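You operate a simulated robot arm through the tools that you are given. There is no shell and no other tool. Be economical: measure what you need, move in short steps, check, and stop when the job is done.

Carry out the task below with a simulated two-armed robot. There is one attempt and no reset: what you move stays moved.

JOB
On the counter over the hampers, fold the small tea towel in half, so that its two long edges meet.

It is judged by the outcome, as a careful person would: the job done as asked, and still so three seconds after it is handed in. It fails if anything else is knocked over, pushed out of place, dropped, spilled or broken. Flat cloth is picked up by pressing the open fingertips on it (5 to 10 N) and closing them slowly along it; thin cloth reads only 2 to 8 mm in the jaws.

ROBOT AND FRAMES
Two 7-joint arms with two-finger parallel grippers on one trunk, on a base that drives. Base frame: it is fixed to the floor where the robot stands at the start and does not move with it; the origin is under the middle of the robot, x ahead of it, y to its left, z up; the surface under the hand at the start is at about z = 900. Lengths are in mm, angles in rad, forces in N, time in s.
The left shoulder is at the start at [62, 198, 1129], the right one opposite. With the tool pointing down near the work surface each hand reaches from about 320 to 720 mm from the robot's upright axis, wherever it stands, measured 20 degrees to its own side. Places, roughly: counter over the hampers [600, 0, 900]. Payload 1.57 kg a hand.
The tool frame of a hand sits at the grasp point between the pads (the TCP): z along the fingers, y along the line on which they close. The tips reach 30 mm beyond it. The gripper opens to 110 mm. The fingers are 24 mm wide and 12 mm thick; the gripper's body (48 by 112 mm) begins 78 mm behind the TCP.
Orientation is told as [roll, pitch, yaw] about the base's x, y, z axes, in that order, counted from this pose: with the fingers straight down and closing along the base's y, the tool's x points along the base's -x, its y along +y and its z along -z.

CONTROLS
- The arms move only by the tool servo_tool. It takes "left_deltas", "right_deltas" or both (then of equal length, played together; a hand with none holds still); each is a list of rows, each a list of 3 entries, a list of its own where there are three numbers: the shift along the tool's x, y, z in units of 25 mm (1.0 is 25 mm), then the turn, a rotation vector about the tool's x, y, z in units of 8 degrees (1.0 is 8 degrees), then the opening, from 0 (shut) to 1 (fully open). In form: [[[tx, ty, tz], [ax, ay, az], fingers], ...]. A call has 1 to 10 rows; each row shifts and turns the commanded pose from where the row before left it, along the tool's axes as they then stand. A call with a number of a shift or a turn outside -1 to 1 is refused whole. Each row takes 0.2 s and may step no farther than 50 mm and 0.15 rad from the row before; otherwise, or with a gripper value out of range, the whole call is refused. Where a pose cannot be reached the arm comes as near as it can. A force on the tool above 40 N (or 10 N above the force at the start of the call, whichever is more), or a blocked arm, ends the call early, and 0.2 s more pass. The fingers move at their own pace (about 72 mm/s each) and stop on an object; they squeeze with about 43 N. The grip force told is the motor's: it shows also when the fingers shut on nothing. Time passes only in rows, and 0.2 s behind the last, so rows that do not move let the fingers close. The reply holds the time, the measured pose of the TCP, the force on the tool along the base axes, the opening and the grip force, in the units named above and with some noise, with the torque about the TCP (base axes, N m) and any sound that the robot's microphone picked up.
- Cameras (640 x 400 px; columns grow to the right, rows downward): "scene" is now at [95.6, 12.9, 1698.6]; the picture's right is [0.19, -0.98, 0.00], its down [-0.88, -0.17, -0.45] and it looks along [0.44, 0.08, -0.89] (base axes); focal length 256 px, centre (320, 200). "left" rides on the left gripper at [70, -16, -142] in its tool frame; the picture's right is [0.23, 0.97, 0.00], its down [-0.86, 0.20, -0.48] and it looks along [-0.47, 0.11, 0.88] (tool axes); focal length 222 px, centre (320, 200). "right" rides on the right gripper at [70, 16, -141] in its tool frame; the picture's right is [-0.23, 0.97, 0.00], its down [-0.85, -0.20, -0.48] and it looks along [-0.47, -0.11, 0.88] (tool axes); focal length 222 px, centre (320, 200). There is no depth. A picture from a camera that has moved, and an enlarged one, comes with that camera's place and axes in the base frame and with its lens.
- camera(camera): a new picture of that camera. No time passes.
- slide_trunk(by): slides the trunk up (or, below 0, down) by that many mm; the arms and the scene camera ride with it, the base frame stays. It gives what a move gives, with no picture.
- steer(legs): drives the robot by 1 to 6 legs, each [ahead, left, turn to the left] in mm, mm and rad, along the robot's own axes; the way and the turn of a leg run together, so that a leg with both is an arc; at most 1500 mm and 3.142 rad a leg. The arms and the cameras ride along, it lands a little off, and it stops where it bumps. It gives what a move gives.
- aim_head(pan, tilt): turns the head with the scene camera to pan (to the left, within 1.501 rad either way) and tilt (down, from -0.506 to 1.204), counted from straight ahead of the robot. It gives what a move gives.
- inspect(camera, box): a new picture of the part [left, top, right, bottom] of that camera's present view, enlarged. No time passes.
- job_done(): hands the job in; it is judged then, once.

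Work in short steps. Places have to be worked out from the pictures, the camera data and where the tool is seen: move nearer, look again, correct. Check each grasp and each placing, and mend what went wrong. You have 120 turns and 92 pictures in all, those below and enlarged ones among them. Open the grippers and draw the arms clear of the work before you hand the job in, unless the task says otherwise; then end with one line.

The tools are called after "Emit:" as a command line: name --argument value ..., lists and objects as JSON in quotes. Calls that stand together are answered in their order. servo_tool: Moves the arms, as the interface text tells. Its arguments: {"type":"object","properties":{"left_deltas":{"type":"array","items":{"type":"array"}},"right_deltas":{"type":"array","items":{"type":"array"}}},"required":[]} The other tools are called the same way: slide_trunk (by) slides the trunk up or down; steer (legs) drives the base; aim_head (pan, tilt) turns the head that bears the scene camera; camera (camera) takes a picture; inspect (camera, box) takes an enlarged picture of a part of a camera's view; job_done () hands the job in.

At the start:

```text
time_s: 0.0
left_ee_pos: [514.4, 296.4, 1125.0]
left_tcp_rot: [0.0, 0.0, 0.001]
left_force: [0.3, -0.1, 0.1]
left_torque: [0.0, 0.02, -0.02]
left_opening: 110.0
left_grasp_force: 0.0
right_ee_pos: [378.9, -51.4, 1088.0]
right_tcp_rot: [0.002, 0.002, 0.001]
right_force: [0.4, -0.5, 0.2]
right_torque: [-0.02, 0.0, 0.03]
right_opening: 109.9
right_grasp_force: 0.1
trunk travel left (down, up): [-725.0, 265.0]
robot x, y, heading: [2.6, 2.4, -0.002]
head pan, tilt: [0.187, 1.101]
```

scene: 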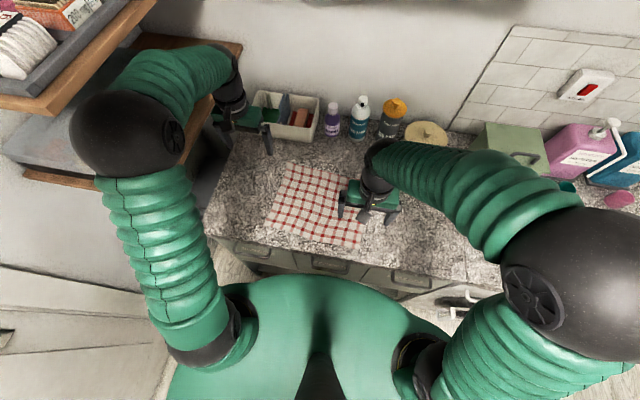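
right: 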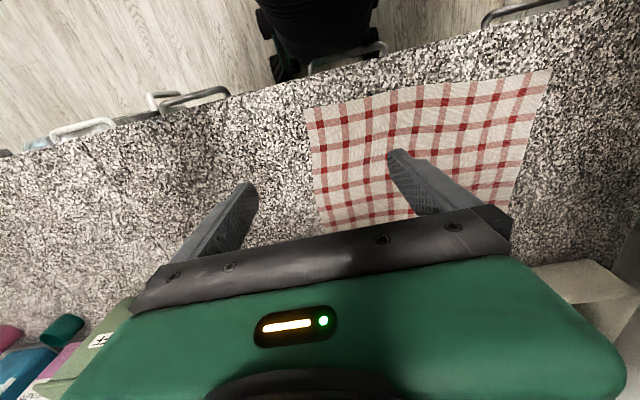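
left: 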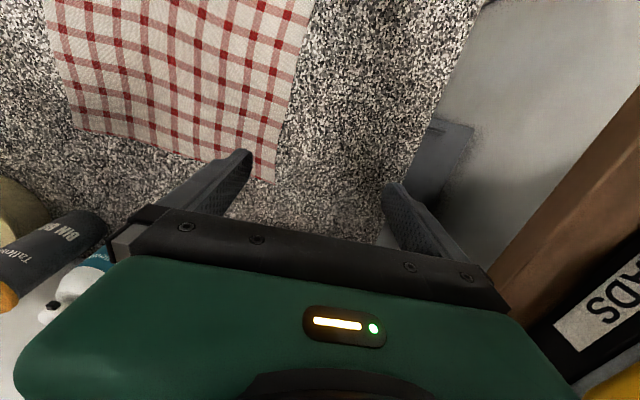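

The towel lies under the right hand; its far right corner is hidden. I move the right hand to the right and the left one slightly up to see all of the towel.

Emit:
servo_tool --right_deltas '[[[0, -1, 0], [0, 0, 0], 1], [[0, -1, 0], [0, 0, 0], 1], [[0, -1, 0], [0, 0, 0], 1], [[0, -1, 0], [0, 0, 0], 1], [[0, -1, 0], [0, 0, 0], 1], [[0, -1, 0], [0, 0, 0], 1], [[0, -1, 0], [0, 0, 0], 1]]'

Emit:
inspect --camera "scene" --box '[200, 80, 480, 255]'

```text
time_s: 1.6
left_ee_pos: [513.6, 296.0, 1125.9]
left_tcp_rot: [0.0, 0.0, 0.001]
left_force: [0.2, -0.4, 0.2]
left_torque: [-0.02, 0.01, -0.03]
left_opening: 110.0
left_grasp_force: 0.0
right_ee_pos: [377.1, -227.2, 1088.4]
right_tcp_rot: [0.001, 0.0, 0.001]
right_force: [0.4, 0.8, -0.8]
right_torque: [0.02, -0.01, 0.02]
right_opening: 110.0
right_grasp_force: 0.0
trunk travel left (down, up): [-725.0, 265.0]
robot x, y, heading: [-0.0, 0.4, -0.001]
head pan, tilt: [0.187, 1.101]
```

```text
2.29 times, centred on (340, 168) of scene
camera zoom: at [95.5, 10.9, 1698.7], right [0.19, -0.98, 0.0], down [-0.88, -0.17, -0.45], along [0.44, 0.08, -0.89], focal length 586 px, centre (274, 274)
```

zoom: 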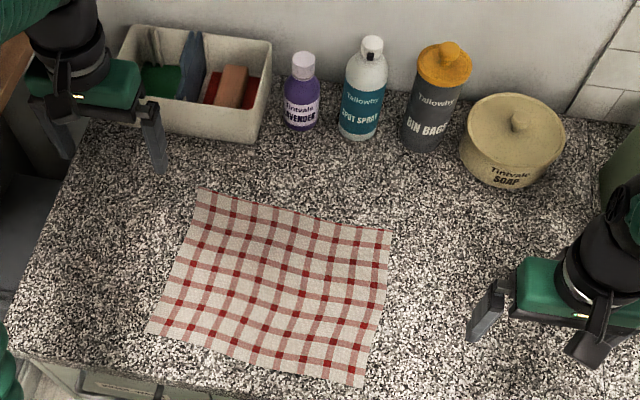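

Corners come out near back-left (623,236), back-right (599,-85), front-left (362,246), front-right (339,-68). The long edges run left-right, so I'll bring the back edge to the front. I bring both hands above the back corners with the fingers partly open.

Emit:
servo_tool --left_deltas '[[[-0.39, -0.34, 0.66], [0, 0, 0], 0.4], [[-0.39, -0.34, 0.66], [0, 0, 0], 0.4], [[-0.39, -0.34, 0.66], [0, 0, 0], 0.4], [[-0.39, -0.34, 0.66], [0, 0, 0], 0.4], [[-0.39, -0.34, 0.66], [0, 0, 0], 0.4], [[-0.39, -0.34, 0.66], [0, 0, 0], 0.4], [[-0.39, -0.34, 0.66], [0, 0, 0], 0.4], [[-0.39, -0.34, 0.66], [0, 0, 0], 0.4], [[-0.39, -0.34, 0.66], [0, 0, 0], 0.4], [[-0.39, -0.34, 0.66], [0, 0, 0], 0.4]]' --right_deltas '[[[-0.856, 0.668, 0.5], [0, 0, 0], 0.4], [[-0.856, 0.668, 0.5], [0, 0, 0], 0.4], [[-0.856, 0.668, 0.5], [0, 0, 0], 0.4], [[-0.856, 0.668, 0.5], [0, 0, 0], 0.4], [[-0.856, 0.668, 0.5], [0, 0, 0], 0.4], [[-0.856, 0.668, 0.5], [0, 0, 0], 0.4], [[-0.856, 0.668, 0.5], [0, 0, 0], 0.4], [[-0.856, 0.668, 0.5], [0, 0, 0], 0.4], [[-0.856, 0.668, 0.5], [0, 0, 0], 0.4], [[-0.856, 0.668, 0.5], [0, 0, 0], 0.4]]'

Emit:
camera --camera "left"

Emit:
camera --camera "right"

Emit:
inspect --camera "scene" --box '[220, 100, 460, 250]'

```text
time_s: 3.8
left_ee_pos: [613.9, 209.8, 959.5]
left_tcp_rot: [-0.002, 0.003, 0.0]
left_force: [0.8, -0.1, 0.1]
left_torque: [-0.03, 0.01, -0.02]
left_opening: 44.1
left_grasp_force: 0.0
right_ee_pos: [593.2, -57.5, 962.4]
right_tcp_rot: [0.0, 0.002, -0.001]
right_force: [0.3, 0.1, 0.0]
right_torque: [0.01, -0.04, -0.02]
right_opening: 44.1
right_grasp_force: 0.0
trunk travel left (down, up): [-725.0, 265.0]
robot x, y, heading: [1.8, -1.3, -0.001]
head pan, tilt: [0.187, 1.101]
```

```text
87 pictures are left
camera left: at [543.9, 194.2, 1101.1], right [-0.23, 0.97, 0.0], down [0.86, 0.2, 0.48], along [0.46, 0.11, -0.88], focal length 222 px, centre (320, 200)
```

left: 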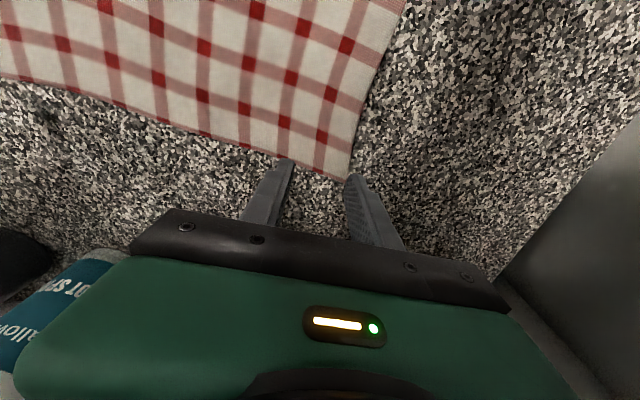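

```text
86 pictures are left
camera right: at [524.1, -39.9, 1102.3], right [0.23, 0.97, 0.0], down [0.86, -0.2, 0.48], along [0.46, -0.11, -0.88], focal length 222 px, centre (320, 200)
```

right: 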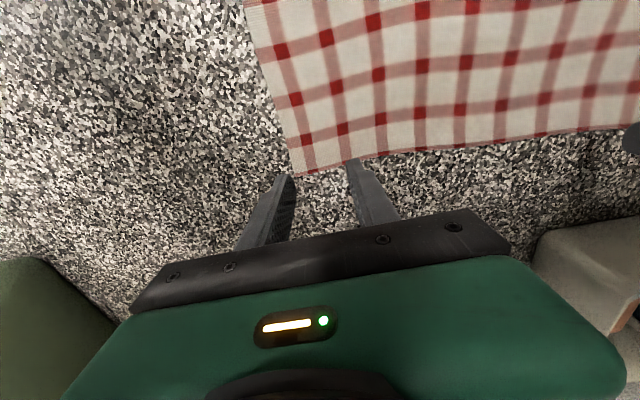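

```text
2.67 times, centred on (340, 175) of scene
camera zoom: at [100.9, 13.1, 1698.4], right [0.19, -0.98, 0.0], down [-0.88, -0.17, -0.45], along [0.44, 0.08, -0.89], focal length 684 px, centre (267, 267)
```

zoom: 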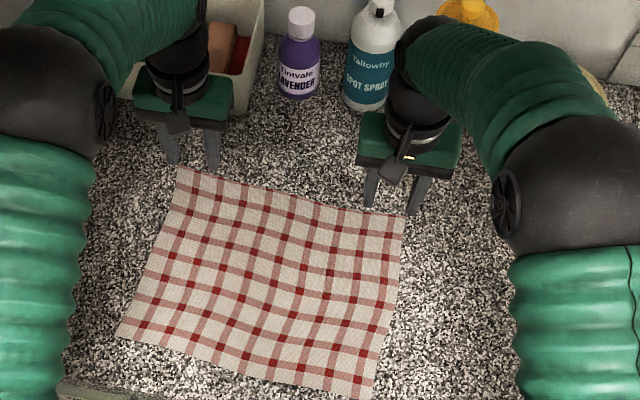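

The views agree on the corners: (620,242) and (599,-83). I shift the hands slightly back and inward, narrow the fingers, and come down to just above the cloth.

Emit:
servo_tool --left_deltas '[[[0.2, 0, 0.4], [0, 0, 0], 0.3], [[0, 0, 0.4], [0, 0, 0], 0.3], [[0, 0, 0.28], [0, 0, 0], 0.3], [[0, 0, 0], [0, 0, 0], 0.3]]' --right_deltas '[[[0.16, 0.28, 0.4], [0, 0, 0], 0.3], [[0, 0, 0.4], [0, 0, 0], 0.3], [[0, 0, 0.4], [0, 0, 0], 0.3], [[0, 0, 0], [0, 0, 0], 0.3]]'

```text
time_s: 4.8
left_ee_pos: [607.3, 210.1, 934.9]
left_tcp_rot: [-0.001, -0.002, 0.0]
left_force: [0.3, 0.3, 0.3]
left_torque: [0.03, 0.01, 0.0]
left_opening: 32.9
left_grasp_force: 0.0
right_ee_pos: [586.1, -51.9, 932.2]
right_tcp_rot: [-0.001, 0.001, 0.001]
right_force: [0.3, 0.4, -0.9]
right_torque: [-0.02, -0.03, -0.01]
right_opening: 32.9
right_grasp_force: 0.0
trunk travel left (down, up): [-725.0, 265.0]
robot x, y, heading: [2.3, 1.7, 0.001]
head pan, tilt: [0.187, 1.101]
```

No contact yet; I lower in small steps until 5–10 N shows.

Emit:
servo_tool --left_deltas '[[[0, 0, 0.12], [0, 0, 0], 0.3], [[0, 0, 0.08], [0, 0, 0], 0.3]]' --right_deltas '[[[0, 0, 0.08], [0, 0, 0], 0.3], [[0, 0, 0.04], [0, 0, 0], 0.3]]'

Emit:
camera --camera "left"

Emit:
camera --camera "right"

```text
time_s: 5.4
left_ee_pos: [606.8, 211.5, 931.7]
left_tcp_rot: [-0.001, -0.004, 0.0]
left_force: [1.6, -1.1, 12.8]
left_torque: [0.0, -0.06, 0.02]
left_opening: 33.0
left_grasp_force: 0.1
right_ee_pos: [586.0, -52.7, 931.7]
right_tcp_rot: [0.0, -0.003, 0.0]
right_force: [0.0, 2.1, 6.3]
right_torque: [-0.02, -0.01, 0.0]
right_opening: 32.9
right_grasp_force: 0.0
trunk travel left (down, up): [-725.0, 265.0]
robot x, y, heading: [0.0, 1.4, -0.001]
head pan, tilt: [0.187, 1.101]
```

```text
84 pictures are left
camera left: at [536.0, 194.8, 1073.2], right [-0.23, 0.97, 0.0], down [0.85, 0.2, 0.48], along [0.47, 0.11, -0.88], focal length 222 px, centre (320, 200)
```

left: 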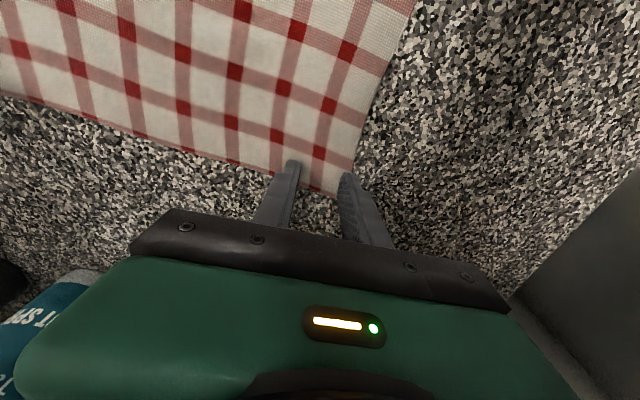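

```text
83 pictures are left
camera right: at [516.0, -35.7, 1072.5], right [0.23, 0.97, 0.0], down [0.85, -0.2, 0.48], along [0.47, -0.11, -0.88], focal length 222 px, centre (320, 200)
```

right: 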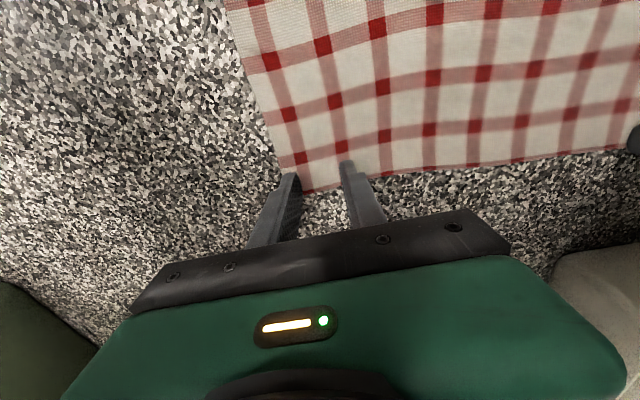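

Both tips press on the cloth at the corners. I close them slowly.

Emit:
servo_tool --left_deltas '[[[0, 0, -0.02], [0, 0, 0], 0.27], [[0, 0, 0], [0, 0, 0], 0.24], [[0, 0, 0], [0, 0, 0], 0.21], [[0, 0, 0], [0, 0, 0], 0.18], [[0, 0, 0], [0, 0, 0], 0.15], [[0, 0, 0], [0, 0, 0], 0.12], [[0, 0, 0], [0, 0, 0], 0.09], [[0, 0, 0], [0, 0, 0], 0.06], [[0, 0, 0], [0, 0, 0], 0.03], [[0, 0, 0], [0, 0, 0], 0.0]]' --right_deltas '[[[0, 0, 0.02], [0, 0, 0], 0.27], [[0, 0, 0], [0, 0, 0], 0.24], [[0, 0, 0], [0, 0, 0], 0.21], [[0, 0, 0], [0, 0, 0], 0.18], [[0, 0, 0], [0, 0, 0], 0.15], [[0, 0, 0], [0, 0, 0], 0.12], [[0, 0, 0], [0, 0, 0], 0.09], [[0, 0, 0], [0, 0, 0], 0.06], [[0, 0, 0], [0, 0, 0], 0.03], [[0, 0, 0], [0, 0, 0], 0.0]]'

Emit:
camera --camera "left"

Emit:
camera --camera "right"

```text
time_s: 7.6
left_ee_pos: [606.4, 209.4, 930.9]
left_tcp_rot: [-0.003, -0.005, 0.0]
left_force: [-1.2, -14.7, 20.6]
left_torque: [-0.46, 0.16, 0.09]
left_opening: 2.5
left_grasp_force: 24.2
right_ee_pos: [585.3, -52.3, 931.2]
right_tcp_rot: [0.004, -0.002, 0.0]
right_force: [1.3, 13.1, 12.4]
right_torque: [0.32, 0.0, 0.03]
right_opening: 2.3
right_grasp_force: 24.0
trunk travel left (down, up): [-725.0, 265.0]
robot x, y, heading: [1.3, 1.5, -0.001]
head pan, tilt: [0.187, 1.101]
```

```text
82 pictures are left
camera left: at [533.8, 192.6, 1073.5], right [-0.23, 0.97, 0.0], down [0.85, 0.2, 0.48], along [0.47, 0.11, -0.88], focal length 222 px, centre (320, 200)
```

left: 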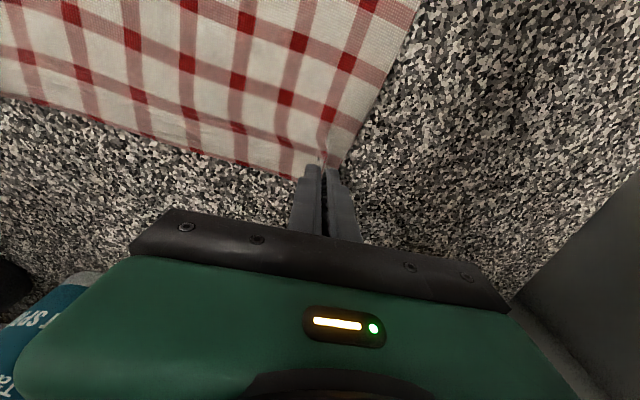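

```text
81 pictures are left
camera right: at [513.9, -35.9, 1072.4], right [0.23, 0.97, 0.0], down [0.85, -0.2, 0.48], along [0.47, -0.11, -0.88], focal length 222 px, centre (320, 200)
```

right: 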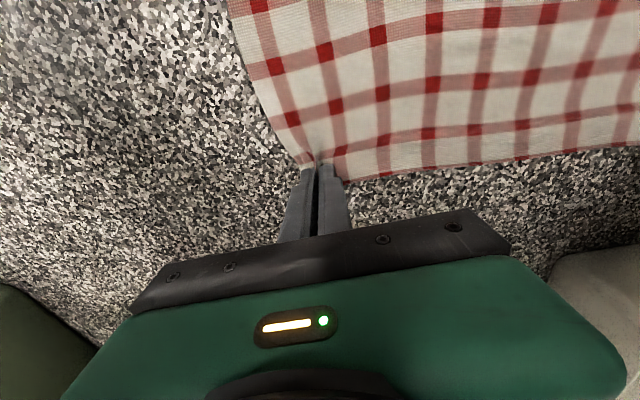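

Both corners are pinched (about 2.4 mm). I lift and carry the edge forward in an arc toward me, tilting the hands so the fingers turn the edge over.

Emit:
servo_tool --left_deltas '[[[0.16, 0.04, -1.0], [0, 0, 0], 0], [[0.59, 0.04, -0.99], [0, -0.75, 0], 0], [[0.39, 0.02, -0.45], [0, -0.375, 0], 0], [[0.39, 0.02, -0.45], [0, -0.375, 0], 0], [[0.475, 0.02, -0.41], [0, -0.375, 0], 0], [[0.475, 0.02, -0.41], [0, -0.375, 0], 0], [[0.536, 0.02, -0.362], [0, -0.375, 0], 0], [[0.536, 0.02, -0.362], [0, -0.375, 0], 0], [[0.59, 0.02, -0.31], [0, -0.375, 0], 0], [[0.59, 0.02, -0.31], [0, -0.375, 0], 0]]' --right_deltas '[[[0.16, 0.04, -1.0], [0, 0, 0], 0], [[0.59, 0.04, -0.99], [0, -0.75, 0], 0], [[0.39, 0.02, -0.45], [0, -0.375, 0], 0], [[0.39, 0.02, -0.45], [0, -0.375, 0], 0], [[0.475, 0.02, -0.41], [0, -0.375, 0], 0], [[0.475, 0.02, -0.41], [0, -0.375, 0], 0], [[0.536, 0.02, -0.362], [0, -0.375, 0], 0], [[0.536, 0.02, -0.362], [0, -0.375, 0], 0], [[0.59, 0.02, -0.31], [0, -0.375, 0], 0], [[0.59, 0.02, -0.31], [0, -0.375, 0], 0]]'

Emit:
inspect --camera "scene" --box '[220, 100, 460, 250]'

```text
time_s: 9.6
left_ee_pos: [492.3, 217.2, 1021.8]
left_tcp_rot: [0.003, -0.458, 0.0]
left_force: [-0.1, 0.6, -0.6]
left_torque: [0.02, 0.0, 0.02]
left_opening: 1.9
left_grasp_force: 23.7
right_ee_pos: [494.4, -158.4, 1018.1]
right_tcp_rot: [-0.014, -0.453, -0.24]
right_force: [0.2, -0.4, 0.1]
right_torque: [0.0, 0.0, -0.02]
right_opening: 0.2
right_grasp_force: 20.8
trunk travel left (down, up): [-725.0, 265.0]
robot x, y, heading: [2.8, 2.8, -0.002]
head pan, tilt: [0.187, 1.101]
stopped in row 9 (right hand): the arm was blocked; the commanded pose is now the measured one
```

```text
2.67 times, centred on (340, 175) of scene
camera zoom: at [93.1, 9.8, 1697.9], right [0.19, -0.98, 0.0], down [-0.88, -0.17, -0.45], along [0.44, 0.08, -0.89], focal length 684 px, centre (267, 267)
```

zoom: 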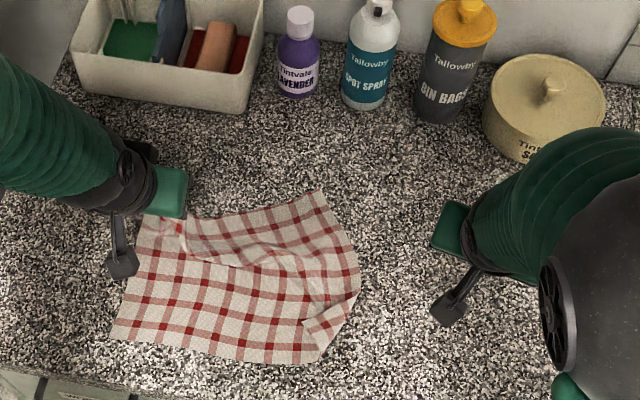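

The right arm hit a joint limit when tilting and slipped off its corner; the left still holds. I lay the left corner back where it was, and right the right hand.

Emit:
servo_tool --left_deltas '[[[-0.61, 0, 0.3], [0, 0.41, 0], 0], [[-0.56, 0, 0.41], [0, 0.41, 0], 0], [[-0.56, 0, 0.45], [0, 0.41, 0], 0], [[-0.56, 0, 0.5], [0, 0.41, 0], 0], [[-0.55, 0, 0.62], [0, 0.41, 0], 0], [[-0.48, 0, 0.74], [0, 0.41, 0], 0], [[-0.38, 0, 0.85], [0, 0.41, 0], 0], [[-0.27, 0, 0.8], [0, 0.41, 0], 0]]' --right_deltas '[[[0, 0, -0.3], [0, 0.41, 0], 0], [[0, 0, -0.3], [0, 0.41, 0], 0], [[0, 0, -0.3], [0, 0.41, 0], 0], [[0, 0, -0.3], [0, 0.41, 0], 0], [[0, 0, -0.3], [0, 0.41, -0.43], 0], [[0, 0, 0], [0, 0.41, -0.43], 0], [[0, 0, 0], [0, 0.41, -0.43], 0], [[0, 0, 0], [0, 0.41, -0.43], 0]]'

Emit:
inspect --camera "scene" --box '[220, 100, 460, 250]'

```text
time_s: 11.4
left_ee_pos: [614.9, 218.2, 934.7]
left_tcp_rot: [0.003, -0.002, 0.004]
left_force: [0.9, -0.3, 2.1]
left_torque: [0.0, -0.04, -0.02]
left_opening: 2.0
left_grasp_force: 24.1
right_ee_pos: [481.4, -147.4, 1053.3]
right_tcp_rot: [-0.038, 0.017, 0.002]
right_force: [0.0, 0.3, -0.5]
right_torque: [0.02, 0.0, -0.01]
right_opening: 0.0
right_grasp_force: 21.0
trunk travel left (down, up): [-725.0, 265.0]
robot x, y, heading: [-1.4, 3.1, -0.001]
head pan, tilt: [0.187, 1.101]
```

```text
2.67 times, centred on (340, 175) of scene
camera zoom: at [98.4, 11.9, 1698.7], right [0.19, -0.98, 0.0], down [-0.88, -0.17, -0.45], along [0.44, 0.08, -0.89], focal length 684 px, centre (267, 267)
```

zoom: 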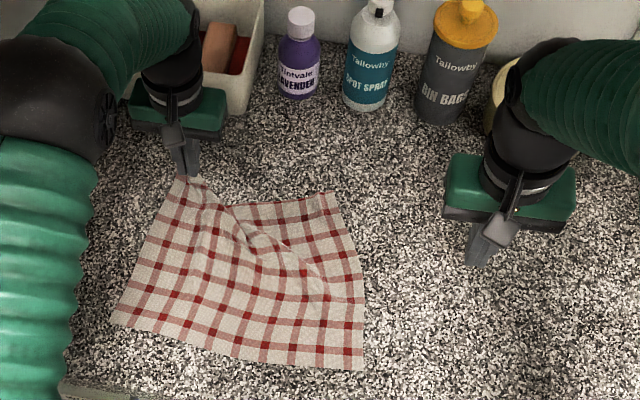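

Almost restored: the right back corner now lies near (623,15). I keep the left corner anchored and bring the right hand over that corner to pinch and pull it out straight.

Emit:
servo_tool --right_deltas '[[[-0.64, 0.95, 0.3], [-0.27, 0, 0], 0.3], [[-0.64, 0.95, 0.4], [0, 0, 0], 0.3], [[-0.64, 0.95, 0.4], [0, 0, 0], 0.3], [[-0.64, 0.95, 0.4], [0, 0, 0], 0.3], [[-0.64, 0.95, 0.4], [0, 0, 0], 0.3], [[-0.64, 0.95, 0.4], [0, 0, 0], 0.3], [[-0.64, 0.95, 0.4], [0, 0, 0], 0.3], [[-0.64, 0.95, 0.4], [0, 0, 0], 0.3]]'

Emit:
camera --camera "right"

```text
time_s: 13.2
left_ee_pos: [613.4, 220.3, 935.8]
left_tcp_rot: [0.002, 0.0, 0.0]
left_force: [0.4, -0.8, 4.0]
left_torque: [-0.04, 0.01, 0.01]
left_opening: 1.8
left_grasp_force: 23.5
right_ee_pos: [609.8, 42.3, 972.1]
right_tcp_rot: [-0.002, 0.016, 0.002]
right_force: [-0.8, -0.5, -0.1]
right_torque: [-0.02, -0.02, 0.02]
right_opening: 33.2
right_grasp_force: 0.1
trunk travel left (down, up): [-725.0, 265.0]
robot x, y, heading: [-1.3, 2.2, -0.003]
head pan, tilt: [0.187, 1.101]
```

```text
78 pictures are left
camera right: at [542.1, 60.4, 1113.6], right [0.23, 0.97, -0.01], down [0.86, -0.2, 0.46], along [0.45, -0.11, -0.89], focal length 222 px, centre (320, 200)
```

right: 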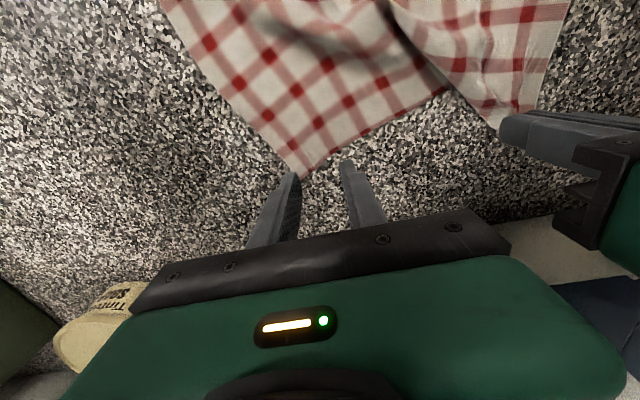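

The corner is at about (620,22), turned some 19°. I turn the hand to match, and go down to just above it.

Emit:
servo_tool --right_deltas '[[[0.32, 0, 0.4], [0, 0, -0.8], 0.3], [[0, 0, 0.4], [0, 0, -0.8], 0.3], [[0, 0, 0.4], [0, 0, -0.8], 0.3], [[0, 0, 0.3], [0, 0, 0], 0.3], [[0, 0, 0.1], [0, 0, 0], 0.3]]'

Emit:
camera --camera "right"

```text
time_s: 14.4
left_ee_pos: [613.1, 219.8, 936.1]
left_tcp_rot: [0.001, 0.0, 0.001]
left_force: [-0.2, -0.3, 2.8]
left_torque: [-0.01, 0.01, -0.01]
left_opening: 1.9
left_grasp_force: 23.7
right_ee_pos: [600.1, 43.0, 932.2]
right_tcp_rot: [0.002, 0.014, 0.339]
right_force: [0.0, -0.2, -0.1]
right_torque: [-0.02, 0.03, -0.03]
right_opening: 33.0
right_grasp_force: 0.0
trunk travel left (down, up): [-725.0, 265.0]
robot x, y, heading: [0.8, 3.5, 0.004]
head pan, tilt: [0.187, 1.101]
```

```text
77 pictures are left
camera right: at [531.1, 35.9, 1074.8], right [-0.11, 0.99, 0.0], down [0.88, 0.1, 0.47], along [0.46, 0.05, -0.89], focal length 222 px, centre (320, 200)
```

right: 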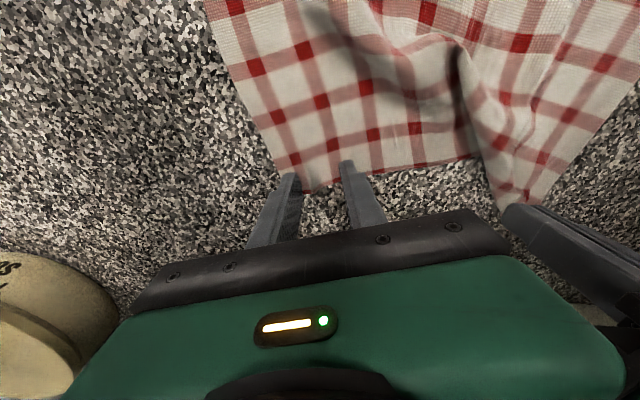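

Well aligned. I press lightly and close slowly.

Emit:
servo_tool --right_deltas '[[[0, 0, 0.08], [0, 0, 0], 0.3], [[0, 0, 0.06], [0, 0, 0], 0.27], [[0, 0, 0], [0, 0, 0], 0.23], [[0, 0, 0], [0, 0, 0], 0.19], [[0, 0, 0], [0, 0, 0], 0.15], [[0, 0, 0], [0, 0, 0], 0.11], [[0, 0, 0], [0, 0, 0], 0.07], [[0, 0, 0], [0, 0, 0], 0.03], [[0, 0, 0], [0, 0, 0], 0.0], [[0, 0, 0], [0, 0, 0], 0.0]]'

```text
time_s: 16.6
left_ee_pos: [610.7, 219.2, 936.4]
left_tcp_rot: [0.002, -0.003, 0.0]
left_force: [-0.3, -0.6, -0.8]
left_torque: [-0.01, -0.03, 0.0]
left_opening: 2.1
left_grasp_force: 23.6
right_ee_pos: [598.4, 41.5, 930.7]
right_tcp_rot: [0.003, 0.009, 0.337]
right_force: [3.3, -2.0, 28.3]
right_torque: [-0.07, -0.25, -0.02]
right_opening: 3.2
right_grasp_force: 24.2
trunk travel left (down, up): [-725.0, 265.0]
robot x, y, heading: [0.2, 0.3, 0.002]
head pan, tilt: [0.187, 1.101]
```

The corner is gripped. I lift a little, turn the hand straight and pull the corner out to the right to restore the towel's width.

Emit:
servo_tool --right_deltas '[[[0, 0, -0.5], [0, 0, 0.4], 0], [[0, -0.2, -0.3], [0, 0, 0.5], 0], [[0, -0.4, 0], [0, 0, 0.5], 0], [[0, -0.5, 0], [0, 0, 0.5], 0], [[0.1, -0.6, 0], [0, 0, 0.5], 0], [[0.1, -0.6, 0], [0, 0, 0], 0], [[0, -0.5, 0], [0, 0, 0], 0], [[0, -0.35, 0], [0, 0, 0], 0]]'

Emit:
inspect --camera "scene" --box '[220, 100, 460, 250]'

```text
time_s: 18.4
left_ee_pos: [612.6, 218.1, 935.7]
left_tcp_rot: [-0.001, 0.0, 0.003]
left_force: [-1.2, -11.4, 3.0]
left_torque: [-0.58, 0.02, -0.02]
left_opening: 3.3
left_grasp_force: 24.0
right_ee_pos: [601.3, -35.9, 949.7]
right_tcp_rot: [0.001, 0.015, 0.004]
right_force: [1.1, 10.7, -1.9]
right_torque: [0.55, 0.0, 0.0]
right_opening: 3.0
right_grasp_force: 24.1
trunk travel left (down, up): [-725.0, 265.0]
robot x, y, heading: [-0.5, 2.2, -0.001]
head pan, tilt: [0.187, 1.101]
```

```text
2.67 times, centred on (340, 175) of scene
camera zoom: at [97.5, 12.3, 1698.5], right [0.19, -0.98, 0.0], down [-0.88, -0.17, -0.45], along [0.44, 0.08, -0.89], focal length 684 px, centre (267, 267)
```

zoom: 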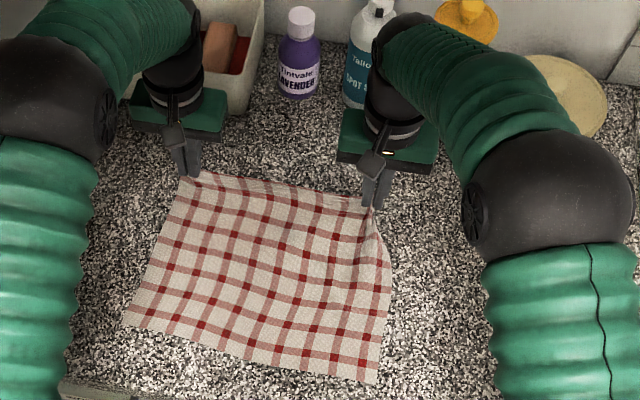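

The towel is straight again and both back corners are held. The right arm dislikes tilting, so I carry the edge with vertical hands this time: first half of the arc.

Emit:
servo_tool --left_deltas '[[[0.09, -0.06, -0.75], [0, 0, 0], 0], [[0.25, 0.025, -0.75], [0, 0, 0], 0], [[0.42, 0.025, -0.69], [0, 0, 0], 0], [[0.56, 0.025, -0.6], [0, 0, 0], 0], [[0.68, 0.025, -0.5], [0, 0, 0], 0], [[0.77, 0.025, -0.37], [0, 0, 0], 0], [[0.84, 0.025, -0.23], [0, 0, 0], 0], [[0.87, 0.025, -0.08], [0, 0, 0], 0]]' --right_deltas '[[[0.09, 0.06, -0.2], [0, 0, 0], 0], [[0.25, 0.025, -0.75], [0, 0, 0], 0], [[0.42, 0.025, -0.69], [0, 0, 0], 0], [[0.56, 0.025, -0.6], [0, 0, 0], 0], [[0.68, 0.025, -0.5], [0, 0, 0], 0], [[0.77, 0.025, -0.37], [0, 0, 0], 0], [[0.84, 0.025, -0.23], [0, 0, 0], 0], [[0.87, 0.025, -0.08], [0, 0, 0], 0]]'

Emit:
inspect --camera "scene" --box '[220, 100, 460, 250]'

```text
time_s: 20.2
left_ee_pos: [499.5, 221.6, 1034.7]
left_tcp_rot: [0.003, -0.002, 0.001]
left_force: [-0.8, -9.7, -0.8]
left_torque: [-0.35, 0.03, -0.08]
left_opening: 2.8
left_grasp_force: 23.9
right_ee_pos: [488.8, -30.0, 1036.2]
right_tcp_rot: [-0.001, 0.013, 0.004]
right_force: [0.2, 9.6, -1.3]
right_torque: [0.31, -0.04, 0.04]
right_opening: 3.1
right_grasp_force: 24.0
trunk travel left (down, up): [-725.0, 265.0]
robot x, y, heading: [-2.3, -2.6, 0.002]
head pan, tilt: [0.187, 1.101]
```

```text
2.67 times, centred on (340, 175) of scene
camera zoom: at [93.4, 12.6, 1698.8], right [0.19, -0.98, 0.0], down [-0.88, -0.17, -0.45], along [0.44, 0.08, -0.89], focal length 684 px, centre (267, 267)
```

zoom: 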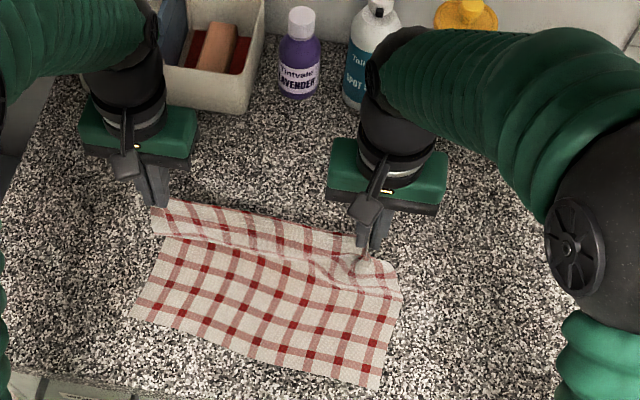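

Both hold and the towel bends cleanly. Second half of the arc, down to just above the front edge, slackening the sideways pull slightly.

Emit:
servo_tool --left_deltas '[[[0.87, -0.05, 0.08], [0, 0, 0], 0], [[0.84, -0.02, 0.23], [0, 0, 0], 0], [[0.77, 0.02, 0.37], [0, 0, 0], 0], [[0.68, 0.02, 0.5], [0, 0, 0], 0], [[0.56, 0.02, 0.6], [0, 0, 0], 0], [[0.42, 0.02, 0.69], [0, 0, 0], 0], [[0.25, 0.02, 0.75], [0, 0, 0], 0], [[0.09, 0.02, 0.6], [0, 0, 0], 0]]' --right_deltas '[[[0.87, 0.08, 0.08], [0, 0, 0], 0], [[0.84, 0.06, 0.23], [0, 0, 0], 0], [[0.77, 0.02, 0.37], [0, 0, 0], 0], [[0.68, 0.02, 0.5], [0, 0, 0], 0], [[0.56, 0.02, 0.6], [0, 0, 0], 0], [[0.42, 0.02, 0.69], [0, 0, 0], 0], [[0.25, 0.02, 0.75], [0, 0, 0], 0], [[0.09, 0.02, 0.6], [0, 0, 0], 0]]'

Emit:
inspect --camera "scene" --box '[220, 100, 460, 250]'

Emit:
camera --camera "left"

Emit:
camera --camera "right"

```text
time_s: 22.0
left_ee_pos: [387.9, 222.1, 939.5]
left_tcp_rot: [-0.001, 0.002, 0.003]
left_force: [-0.8, -5.3, 0.6]
left_torque: [-0.17, 0.03, -0.02]
left_opening: 2.0
left_grasp_force: 23.8
right_ee_pos: [378.0, -23.9, 942.9]
right_tcp_rot: [-0.002, 0.015, 0.0]
right_force: [0.8, 6.4, -0.4]
right_torque: [0.16, -0.01, 0.07]
right_opening: 3.0
right_grasp_force: 24.2
trunk travel left (down, up): [-725.0, 265.0]
robot x, y, heading: [2.4, 0.3, 0.002]
head pan, tilt: [0.187, 1.101]
```

```text
2.67 times, centred on (340, 175) of scene
camera zoom: at [96.6, 13.3, 1698.7], right [0.19, -0.98, 0.0], down [-0.88, -0.17, -0.45], along [0.44, 0.08, -0.89], focal length 684 px, centre (267, 267)
```

zoom: 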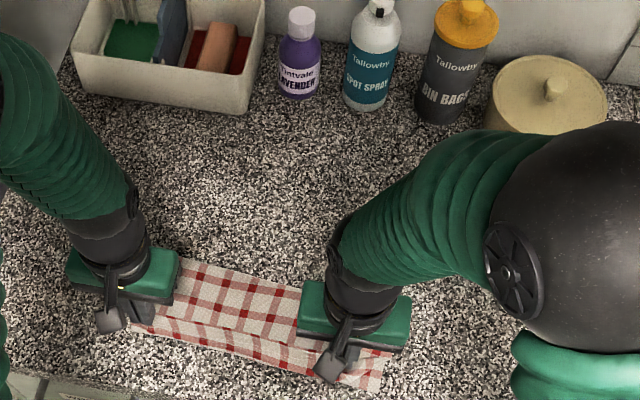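

```text
73 pictures are left
camera left: at [317.9, 206.8, 1081.7], right [-0.23, 0.97, 0.0], down [0.86, 0.2, 0.48], along [0.46, 0.11, -0.88], focal length 222 px, centre (320, 200)
```

left: 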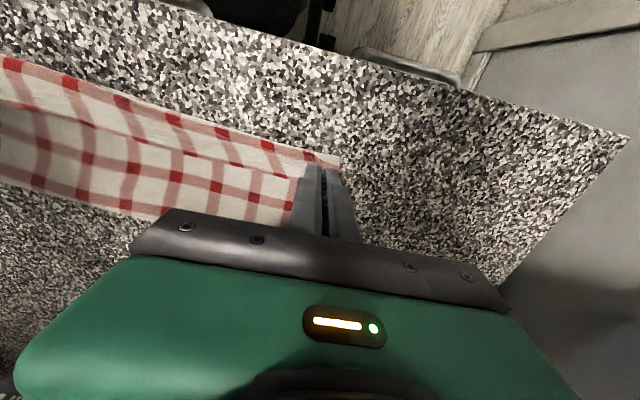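

```text
72 pictures are left
camera right: at [309.8, -7.5, 1085.2], right [0.22, 0.97, 0.0], down [0.86, -0.2, 0.47], along [0.45, -0.11, -0.89], focal length 222 px, centre (320, 200)
```

right: 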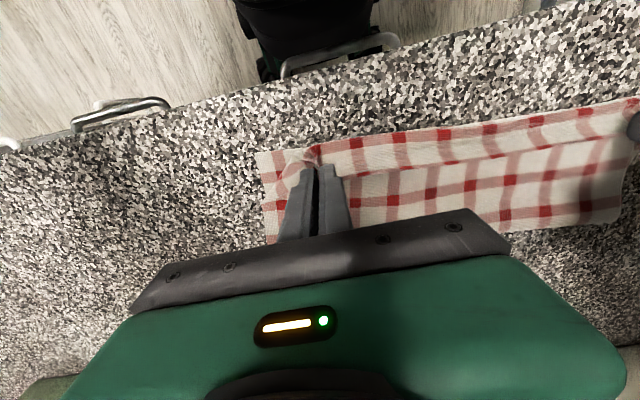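

The top edge is about 24 mm short of the front edge in the middle. I move 16 mm further toward the front and lower to touch, then look.

Emit:
servo_tool --left_deltas '[[[0.32, 0, 0.06], [0, 0, 0], 0], [[0.32, 0, 0.1], [0, 0, 0], 0], [[0, 0, 0.1], [0, 0, 0], 0]]' --right_deltas '[[[0.32, 0, 0.13], [0, 0, 0], 0], [[0.32, 0, 0.13], [0, 0, 0], 0], [[0, 0, 0.12], [0, 0, 0], 0]]'

Emit:
camera --camera "left"

Emit:
camera --camera "right"

```text
time_s: 22.8
left_ee_pos: [372.4, 222.3, 933.5]
left_tcp_rot: [0.001, -0.002, 0.002]
left_force: [0.9, -1.3, 6.9]
left_torque: [-0.04, -0.05, -0.02]
left_opening: 1.6
left_grasp_force: 22.7
right_ee_pos: [360.6, -22.6, 934.3]
right_tcp_rot: [-0.001, 0.014, 0.003]
right_force: [0.1, 2.4, 4.8]
right_torque: [0.11, -0.03, 0.02]
right_opening: 3.1
right_grasp_force: 23.9
trunk travel left (down, up): [-725.0, 265.0]
robot x, y, heading: [-0.7, 0.1, 0.002]
head pan, tilt: [0.187, 1.101]
```

```text
71 pictures are left
camera left: at [301.9, 205.6, 1075.9], right [-0.23, 0.97, 0.0], down [0.85, 0.2, 0.48], along [0.47, 0.11, -0.88], focal length 222 px, centre (320, 200)
```

left: 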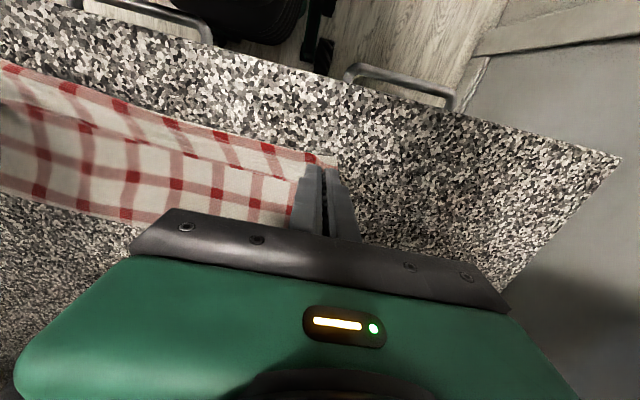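

```text
70 pictures are left
camera right: at [293.4, -6.4, 1076.8], right [0.23, 0.97, 0.0], down [0.86, -0.2, 0.47], along [0.45, -0.11, -0.88], focal length 222 px, centre (320, 200)
```

right: 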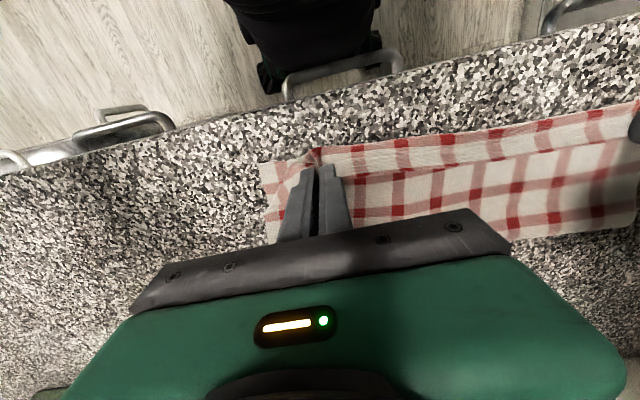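

The gap looks unchanged; I take a closer look to see whether the strip is the lower layer or the turned-up flap.

Emit:
inspect --camera "right" --box '[240, 80, 640, 260]'

Emit:
inspect --camera "left" --box '[0, 40, 400, 240]'

Emit:
inspect --camera "scene" --box '[250, 180, 390, 270]'

```text
1.60 times, centred on (440, 170) of right
camera zoom: at [293.4, -6.4, 1076.8], right [0.23, 0.97, 0.0], down [0.86, -0.2, 0.47], along [0.45, -0.11, -0.88], focal length 355 px, centre (128, 248)
```

zoom: 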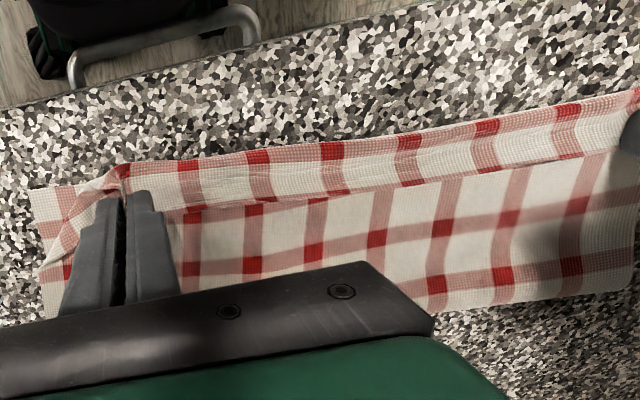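

```text
1.60 times, centred on (200, 140) of left
camera zoom: at [301.9, 205.6, 1075.9], right [-0.23, 0.97, 0.0], down [0.85, 0.2, 0.48], along [0.47, 0.11, -0.88], focal length 355 px, centre (512, 296)
```

zoom: 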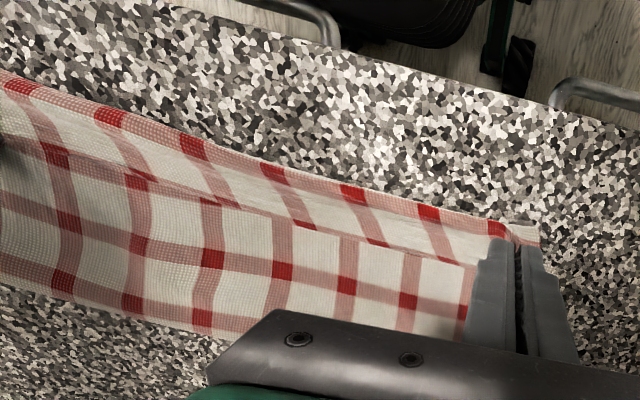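

```text
4.44 times, centred on (320, 225) of scene
camera zoom: at [94.6, 12.3, 1699.0], right [0.19, -0.98, 0.0], down [-0.88, -0.17, -0.45], along [0.44, 0.08, -0.89], focal length 1140 px, centre (320, 89)
```

zoom: 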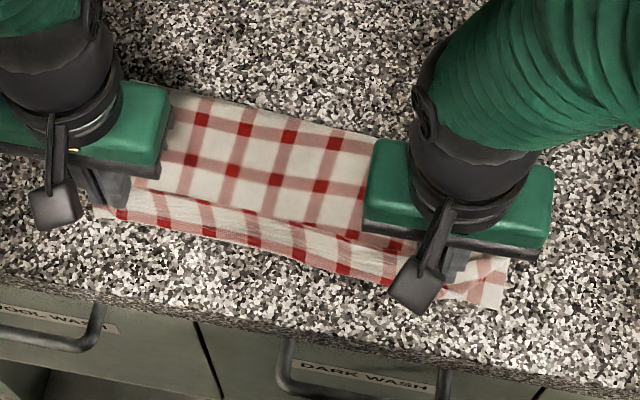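

The strip is the flap's own rim turned over on top (about 28 mm); the turn-over line lies at the front edge. So I bring the edge back about 26 mm so the rim has room to unroll, and then let go and see.

Emit:
servo_tool --left_deltas '[[[0, 0, -0.6], [0, 0, 0], 0], [[-0.35, 0, -0.3], [0, 0, 0], 0], [[-0.35, 0, 0], [0, 0, 0], 0], [[-0.35, 0, 0.3], [0, 0, 0], 0], [[0, 0, 0.45], [0, 0, 0], 0]]' --right_deltas '[[[0, 0, -0.6], [0, 0, 0], 0], [[-0.35, 0, -0.3], [0, 0, 0], 0], [[-0.35, 0, 0], [0, 0, 0], 0], [[-0.35, 0, 0.3], [0, 0, 0], 0], [[0, 0, 0.45], [0, 0, 0], 0]]'

Emit:
inspect --camera "right" --box '[240, 80, 640, 260]'

Emit:
inspect --camera "left" --box '[0, 40, 400, 240]'

```text
time_s: 24.0
left_ee_pos: [399.0, 222.4, 935.5]
left_tcp_rot: [0.0, 0.0, 0.002]
left_force: [-0.8, -4.7, 1.2]
left_torque: [-0.16, 0.02, -0.04]
left_opening: 1.7
left_grasp_force: 23.3
right_ee_pos: [389.5, -22.5, 936.6]
right_tcp_rot: [-0.003, 0.015, 0.004]
right_force: [1.1, 4.0, 0.5]
right_torque: [0.1, -0.01, 0.07]
right_opening: 3.3
right_grasp_force: 24.4
trunk travel left (down, up): [-725.0, 265.0]
robot x, y, heading: [-3.0, -0.6, -0.001]
head pan, tilt: [0.187, 1.101]
```

```text
1.60 times, centred on (440, 170) of right
camera zoom: at [321.0, -6.6, 1078.9], right [0.22, 0.97, 0.0], down [0.86, -0.2, 0.47], along [0.45, -0.11, -0.89], focal length 355 px, centre (128, 248)
```

zoom: 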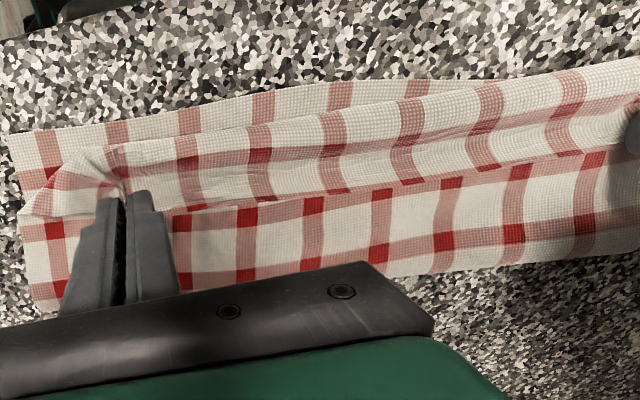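

```text
1.60 times, centred on (200, 140) of left
camera zoom: at [328.8, 207.0, 1078.2], right [-0.23, 0.97, 0.0], down [0.85, 0.2, 0.48], along [0.47, 0.11, -0.88], focal length 355 px, centre (512, 296)
```

zoom: 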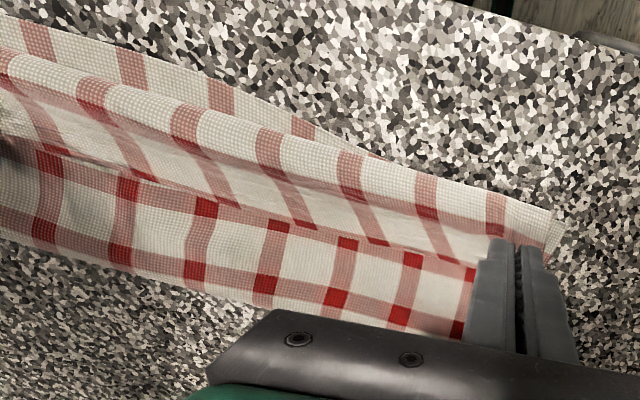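

Now it's clear: the lower layer shows in front, and the flap's rim curls back on top. I release and rise to see how it settles.

Emit:
servo_tool --left_deltas '[[[0, 0, 0], [0, 0, 0], 0.1], [[0, 0, 0], [0, 0, 0], 0.2], [[0, 0, 0], [0, 0, 0], 0.2], [[0, 0, -0.5], [0, 0, 0], 0.2], [[0, 0, -1], [0, 0, 0], 0.2], [[0, 0, -1], [0, 0, 0], 0.2], [[-1, 0, -1], [0, 0, 0], 0.2], [[-1, 0, -0.5], [0, 0, 0], 0.2], [[-1, 0, 0], [0, 0, 0], 0.2], [[-1, 0, 0], [0, 0, 0], 0.2]]' --right_deltas '[[[0, 0, 0], [0, 0, 0], 0.1], [[0, 0, 0], [0, 0, 0], 0.2], [[0, 0, 0], [0, 0, 0], 0.2], [[0, 0, -0.5], [0, 0, 0], 0.2], [[0, 0, -1], [0, 0, 0], 0.2], [[0, 0, -1], [0, 0, 0], 0.2], [[-1, -0.5, -1], [0, 0, 0], 0.2], [[-1, -1, -0.5], [0, 0, 0], 0.2], [[-1, -1, 0], [0, 0, 0], 0.2], [[-1, -1, 0], [0, 0, 0], 0.2]]'

Emit:
inspect --camera "scene" --box '[250, 160, 410, 260]'

Emit:
camera --camera "left"

Emit:
camera --camera "right"

```text
time_s: 26.2
left_ee_pos: [502.2, 223.6, 1038.1]
left_tcp_rot: [0.002, 0.004, 0.001]
left_force: [1.5, -1.2, -0.4]
left_torque: [0.01, 0.04, 0.0]
left_opening: 22.0
left_grasp_force: 0.1
right_ee_pos: [493.0, -112.1, 1035.3]
right_tcp_rot: [0.0, 0.019, 0.004]
right_force: [-1.0, 1.0, -0.5]
right_torque: [0.0, 0.02, -0.04]
right_opening: 21.9
right_grasp_force: 0.0
trunk travel left (down, up): [-725.0, 265.0]
robot x, y, heading: [1.1, -3.6, 0.003]
head pan, tilt: [0.187, 1.101]
```

```text
4.00 times, centred on (330, 210) of scene
camera zoom: at [100.2, 11.0, 1698.4], right [0.19, -0.98, 0.0], down [-0.88, -0.17, -0.45], along [0.44, 0.08, -0.89], focal length 1026 px, centre (280, 160)
```

zoom: 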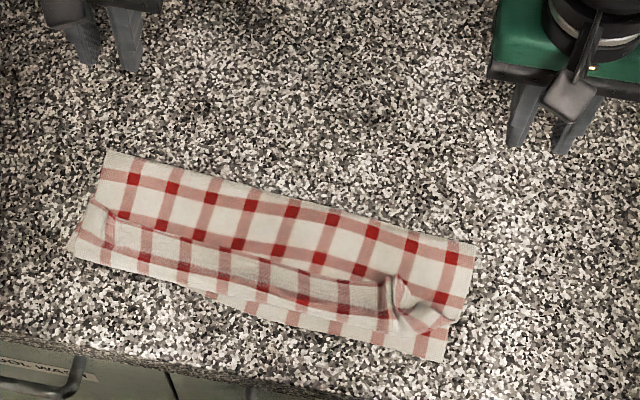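

```text
63 pictures are left
camera left: at [431.7, 205.9, 1180.1], right [-0.23, 0.97, 0.0], down [0.86, 0.2, 0.48], along [0.46, 0.11, -0.88], focal length 222 px, centre (320, 200)
```

left: 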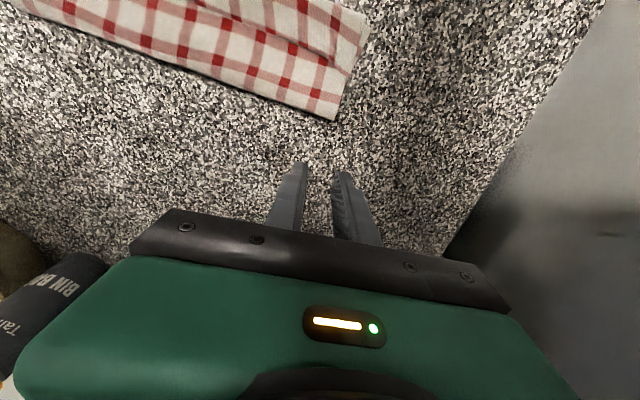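

```text
62 pictures are left
camera right: at [425.6, -95.3, 1177.0], right [0.22, 0.97, 0.0], down [0.86, -0.2, 0.46], along [0.45, -0.11, -0.89], focal length 222 px, centre (320, 200)
```

right: 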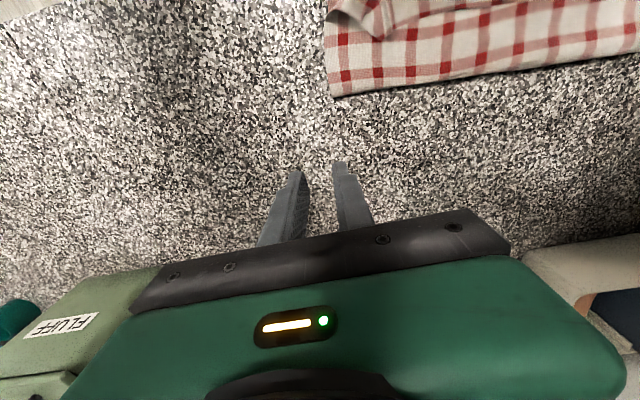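

It stays folded but the rim stays rolled over by ~45 mm, so the fold isn't at the middle. I'll unfold it again by picking up that rim and then refold with a better grip. I move over the rim's two ends to look.

Emit:
servo_tool --left_deltas '[[[0.78, -0.15, 0.5], [0, 0, 0], 0.27], [[0.78, -0.15, 0.5], [0, 0, 0], 0.27], [[0.78, -0.15, 0.5], [0, 0, 0], 0.27], [[0.78, -0.15, 0.5], [0, 0, 0], 0.27], [[0.78, -0.15, 0.5], [0, 0, 0], 0.27]]' --right_deltas '[[[0.82, 0.74, 0.5], [0, 0, 0], 0.27], [[0.82, 0.74, 0.5], [0, 0, 0], 0.27], [[0.82, 0.74, 0.5], [0, 0, 0], 0.27], [[0.82, 0.74, 0.5], [0, 0, 0], 0.27], [[0.82, 0.74, 0.5], [0, 0, 0], 0.27]]'

Emit:
camera --camera "left"

Emit:
camera --camera "right"

```text
time_s: 27.4
left_ee_pos: [402.1, 203.2, 973.1]
left_tcp_rot: [0.0, 0.0, 0.002]
left_force: [0.5, 0.1, 0.1]
left_torque: [0.0, 0.03, -0.01]
left_opening: 30.1
left_grasp_force: 0.0
right_ee_pos: [385.5, -18.7, 973.0]
right_tcp_rot: [-0.002, 0.015, 0.002]
right_force: [0.5, -0.4, 0.0]
right_torque: [0.0, 0.04, -0.01]
right_opening: 29.6
right_grasp_force: 0.0
trunk travel left (down, up): [-725.0, 265.0]
robot x, y, heading: [1.6, -1.1, -0.002]
head pan, tilt: [0.187, 1.101]
```

```text
61 pictures are left
camera left: at [331.7, 187.6, 1115.6], right [-0.23, 0.97, 0.0], down [0.85, 0.2, 0.48], along [0.47, 0.11, -0.88], focal length 222 px, centre (320, 200)
```

left: 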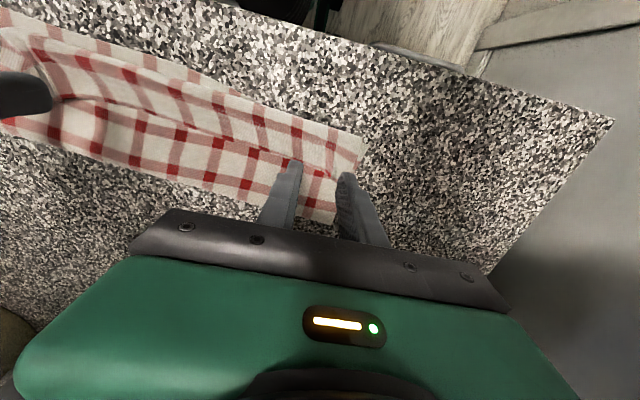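

```text
60 pictures are left
camera right: at [317.1, -1.1, 1116.1], right [0.23, 0.97, -0.01], down [0.86, -0.2, 0.47], along [0.45, -0.11, -0.89], focal length 222 px, centre (320, 200)
```

right: 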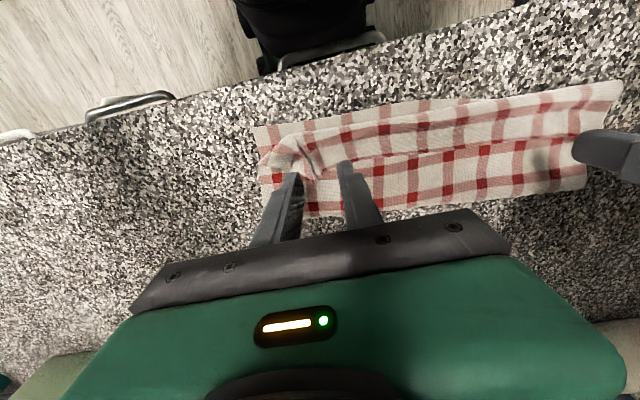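

Emit:
inspect --camera "left" --box '[220, 90, 400, 230]'

Emit:
inspect --camera "right" --box '[240, 90, 420, 230]'

```text
2.86 times, centred on (310, 160) of left
camera zoom: at [331.7, 187.6, 1115.6], right [-0.23, 0.97, 0.0], down [0.85, 0.2, 0.48], along [0.47, 0.11, -0.88], focal length 635 px, centre (349, 314)
```

zoom: 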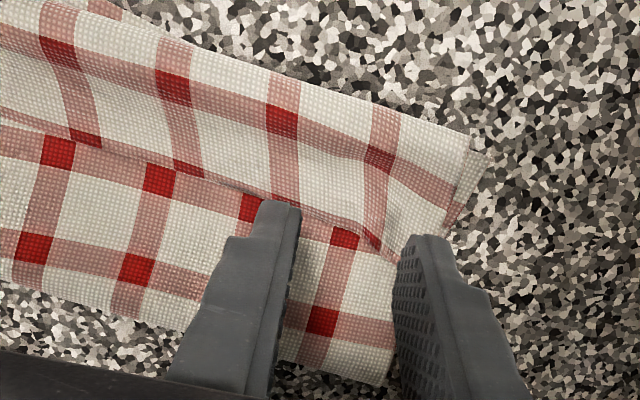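

```text
2.86 times, centred on (330, 160) of right
camera zoom: at [317.1, -1.1, 1116.1], right [0.23, 0.97, -0.01], down [0.86, -0.2, 0.47], along [0.45, -0.11, -0.89], focal length 635 px, centre (291, 314)
```

zoom: 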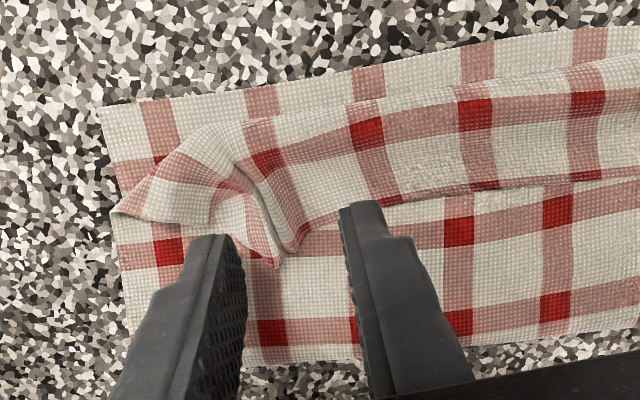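

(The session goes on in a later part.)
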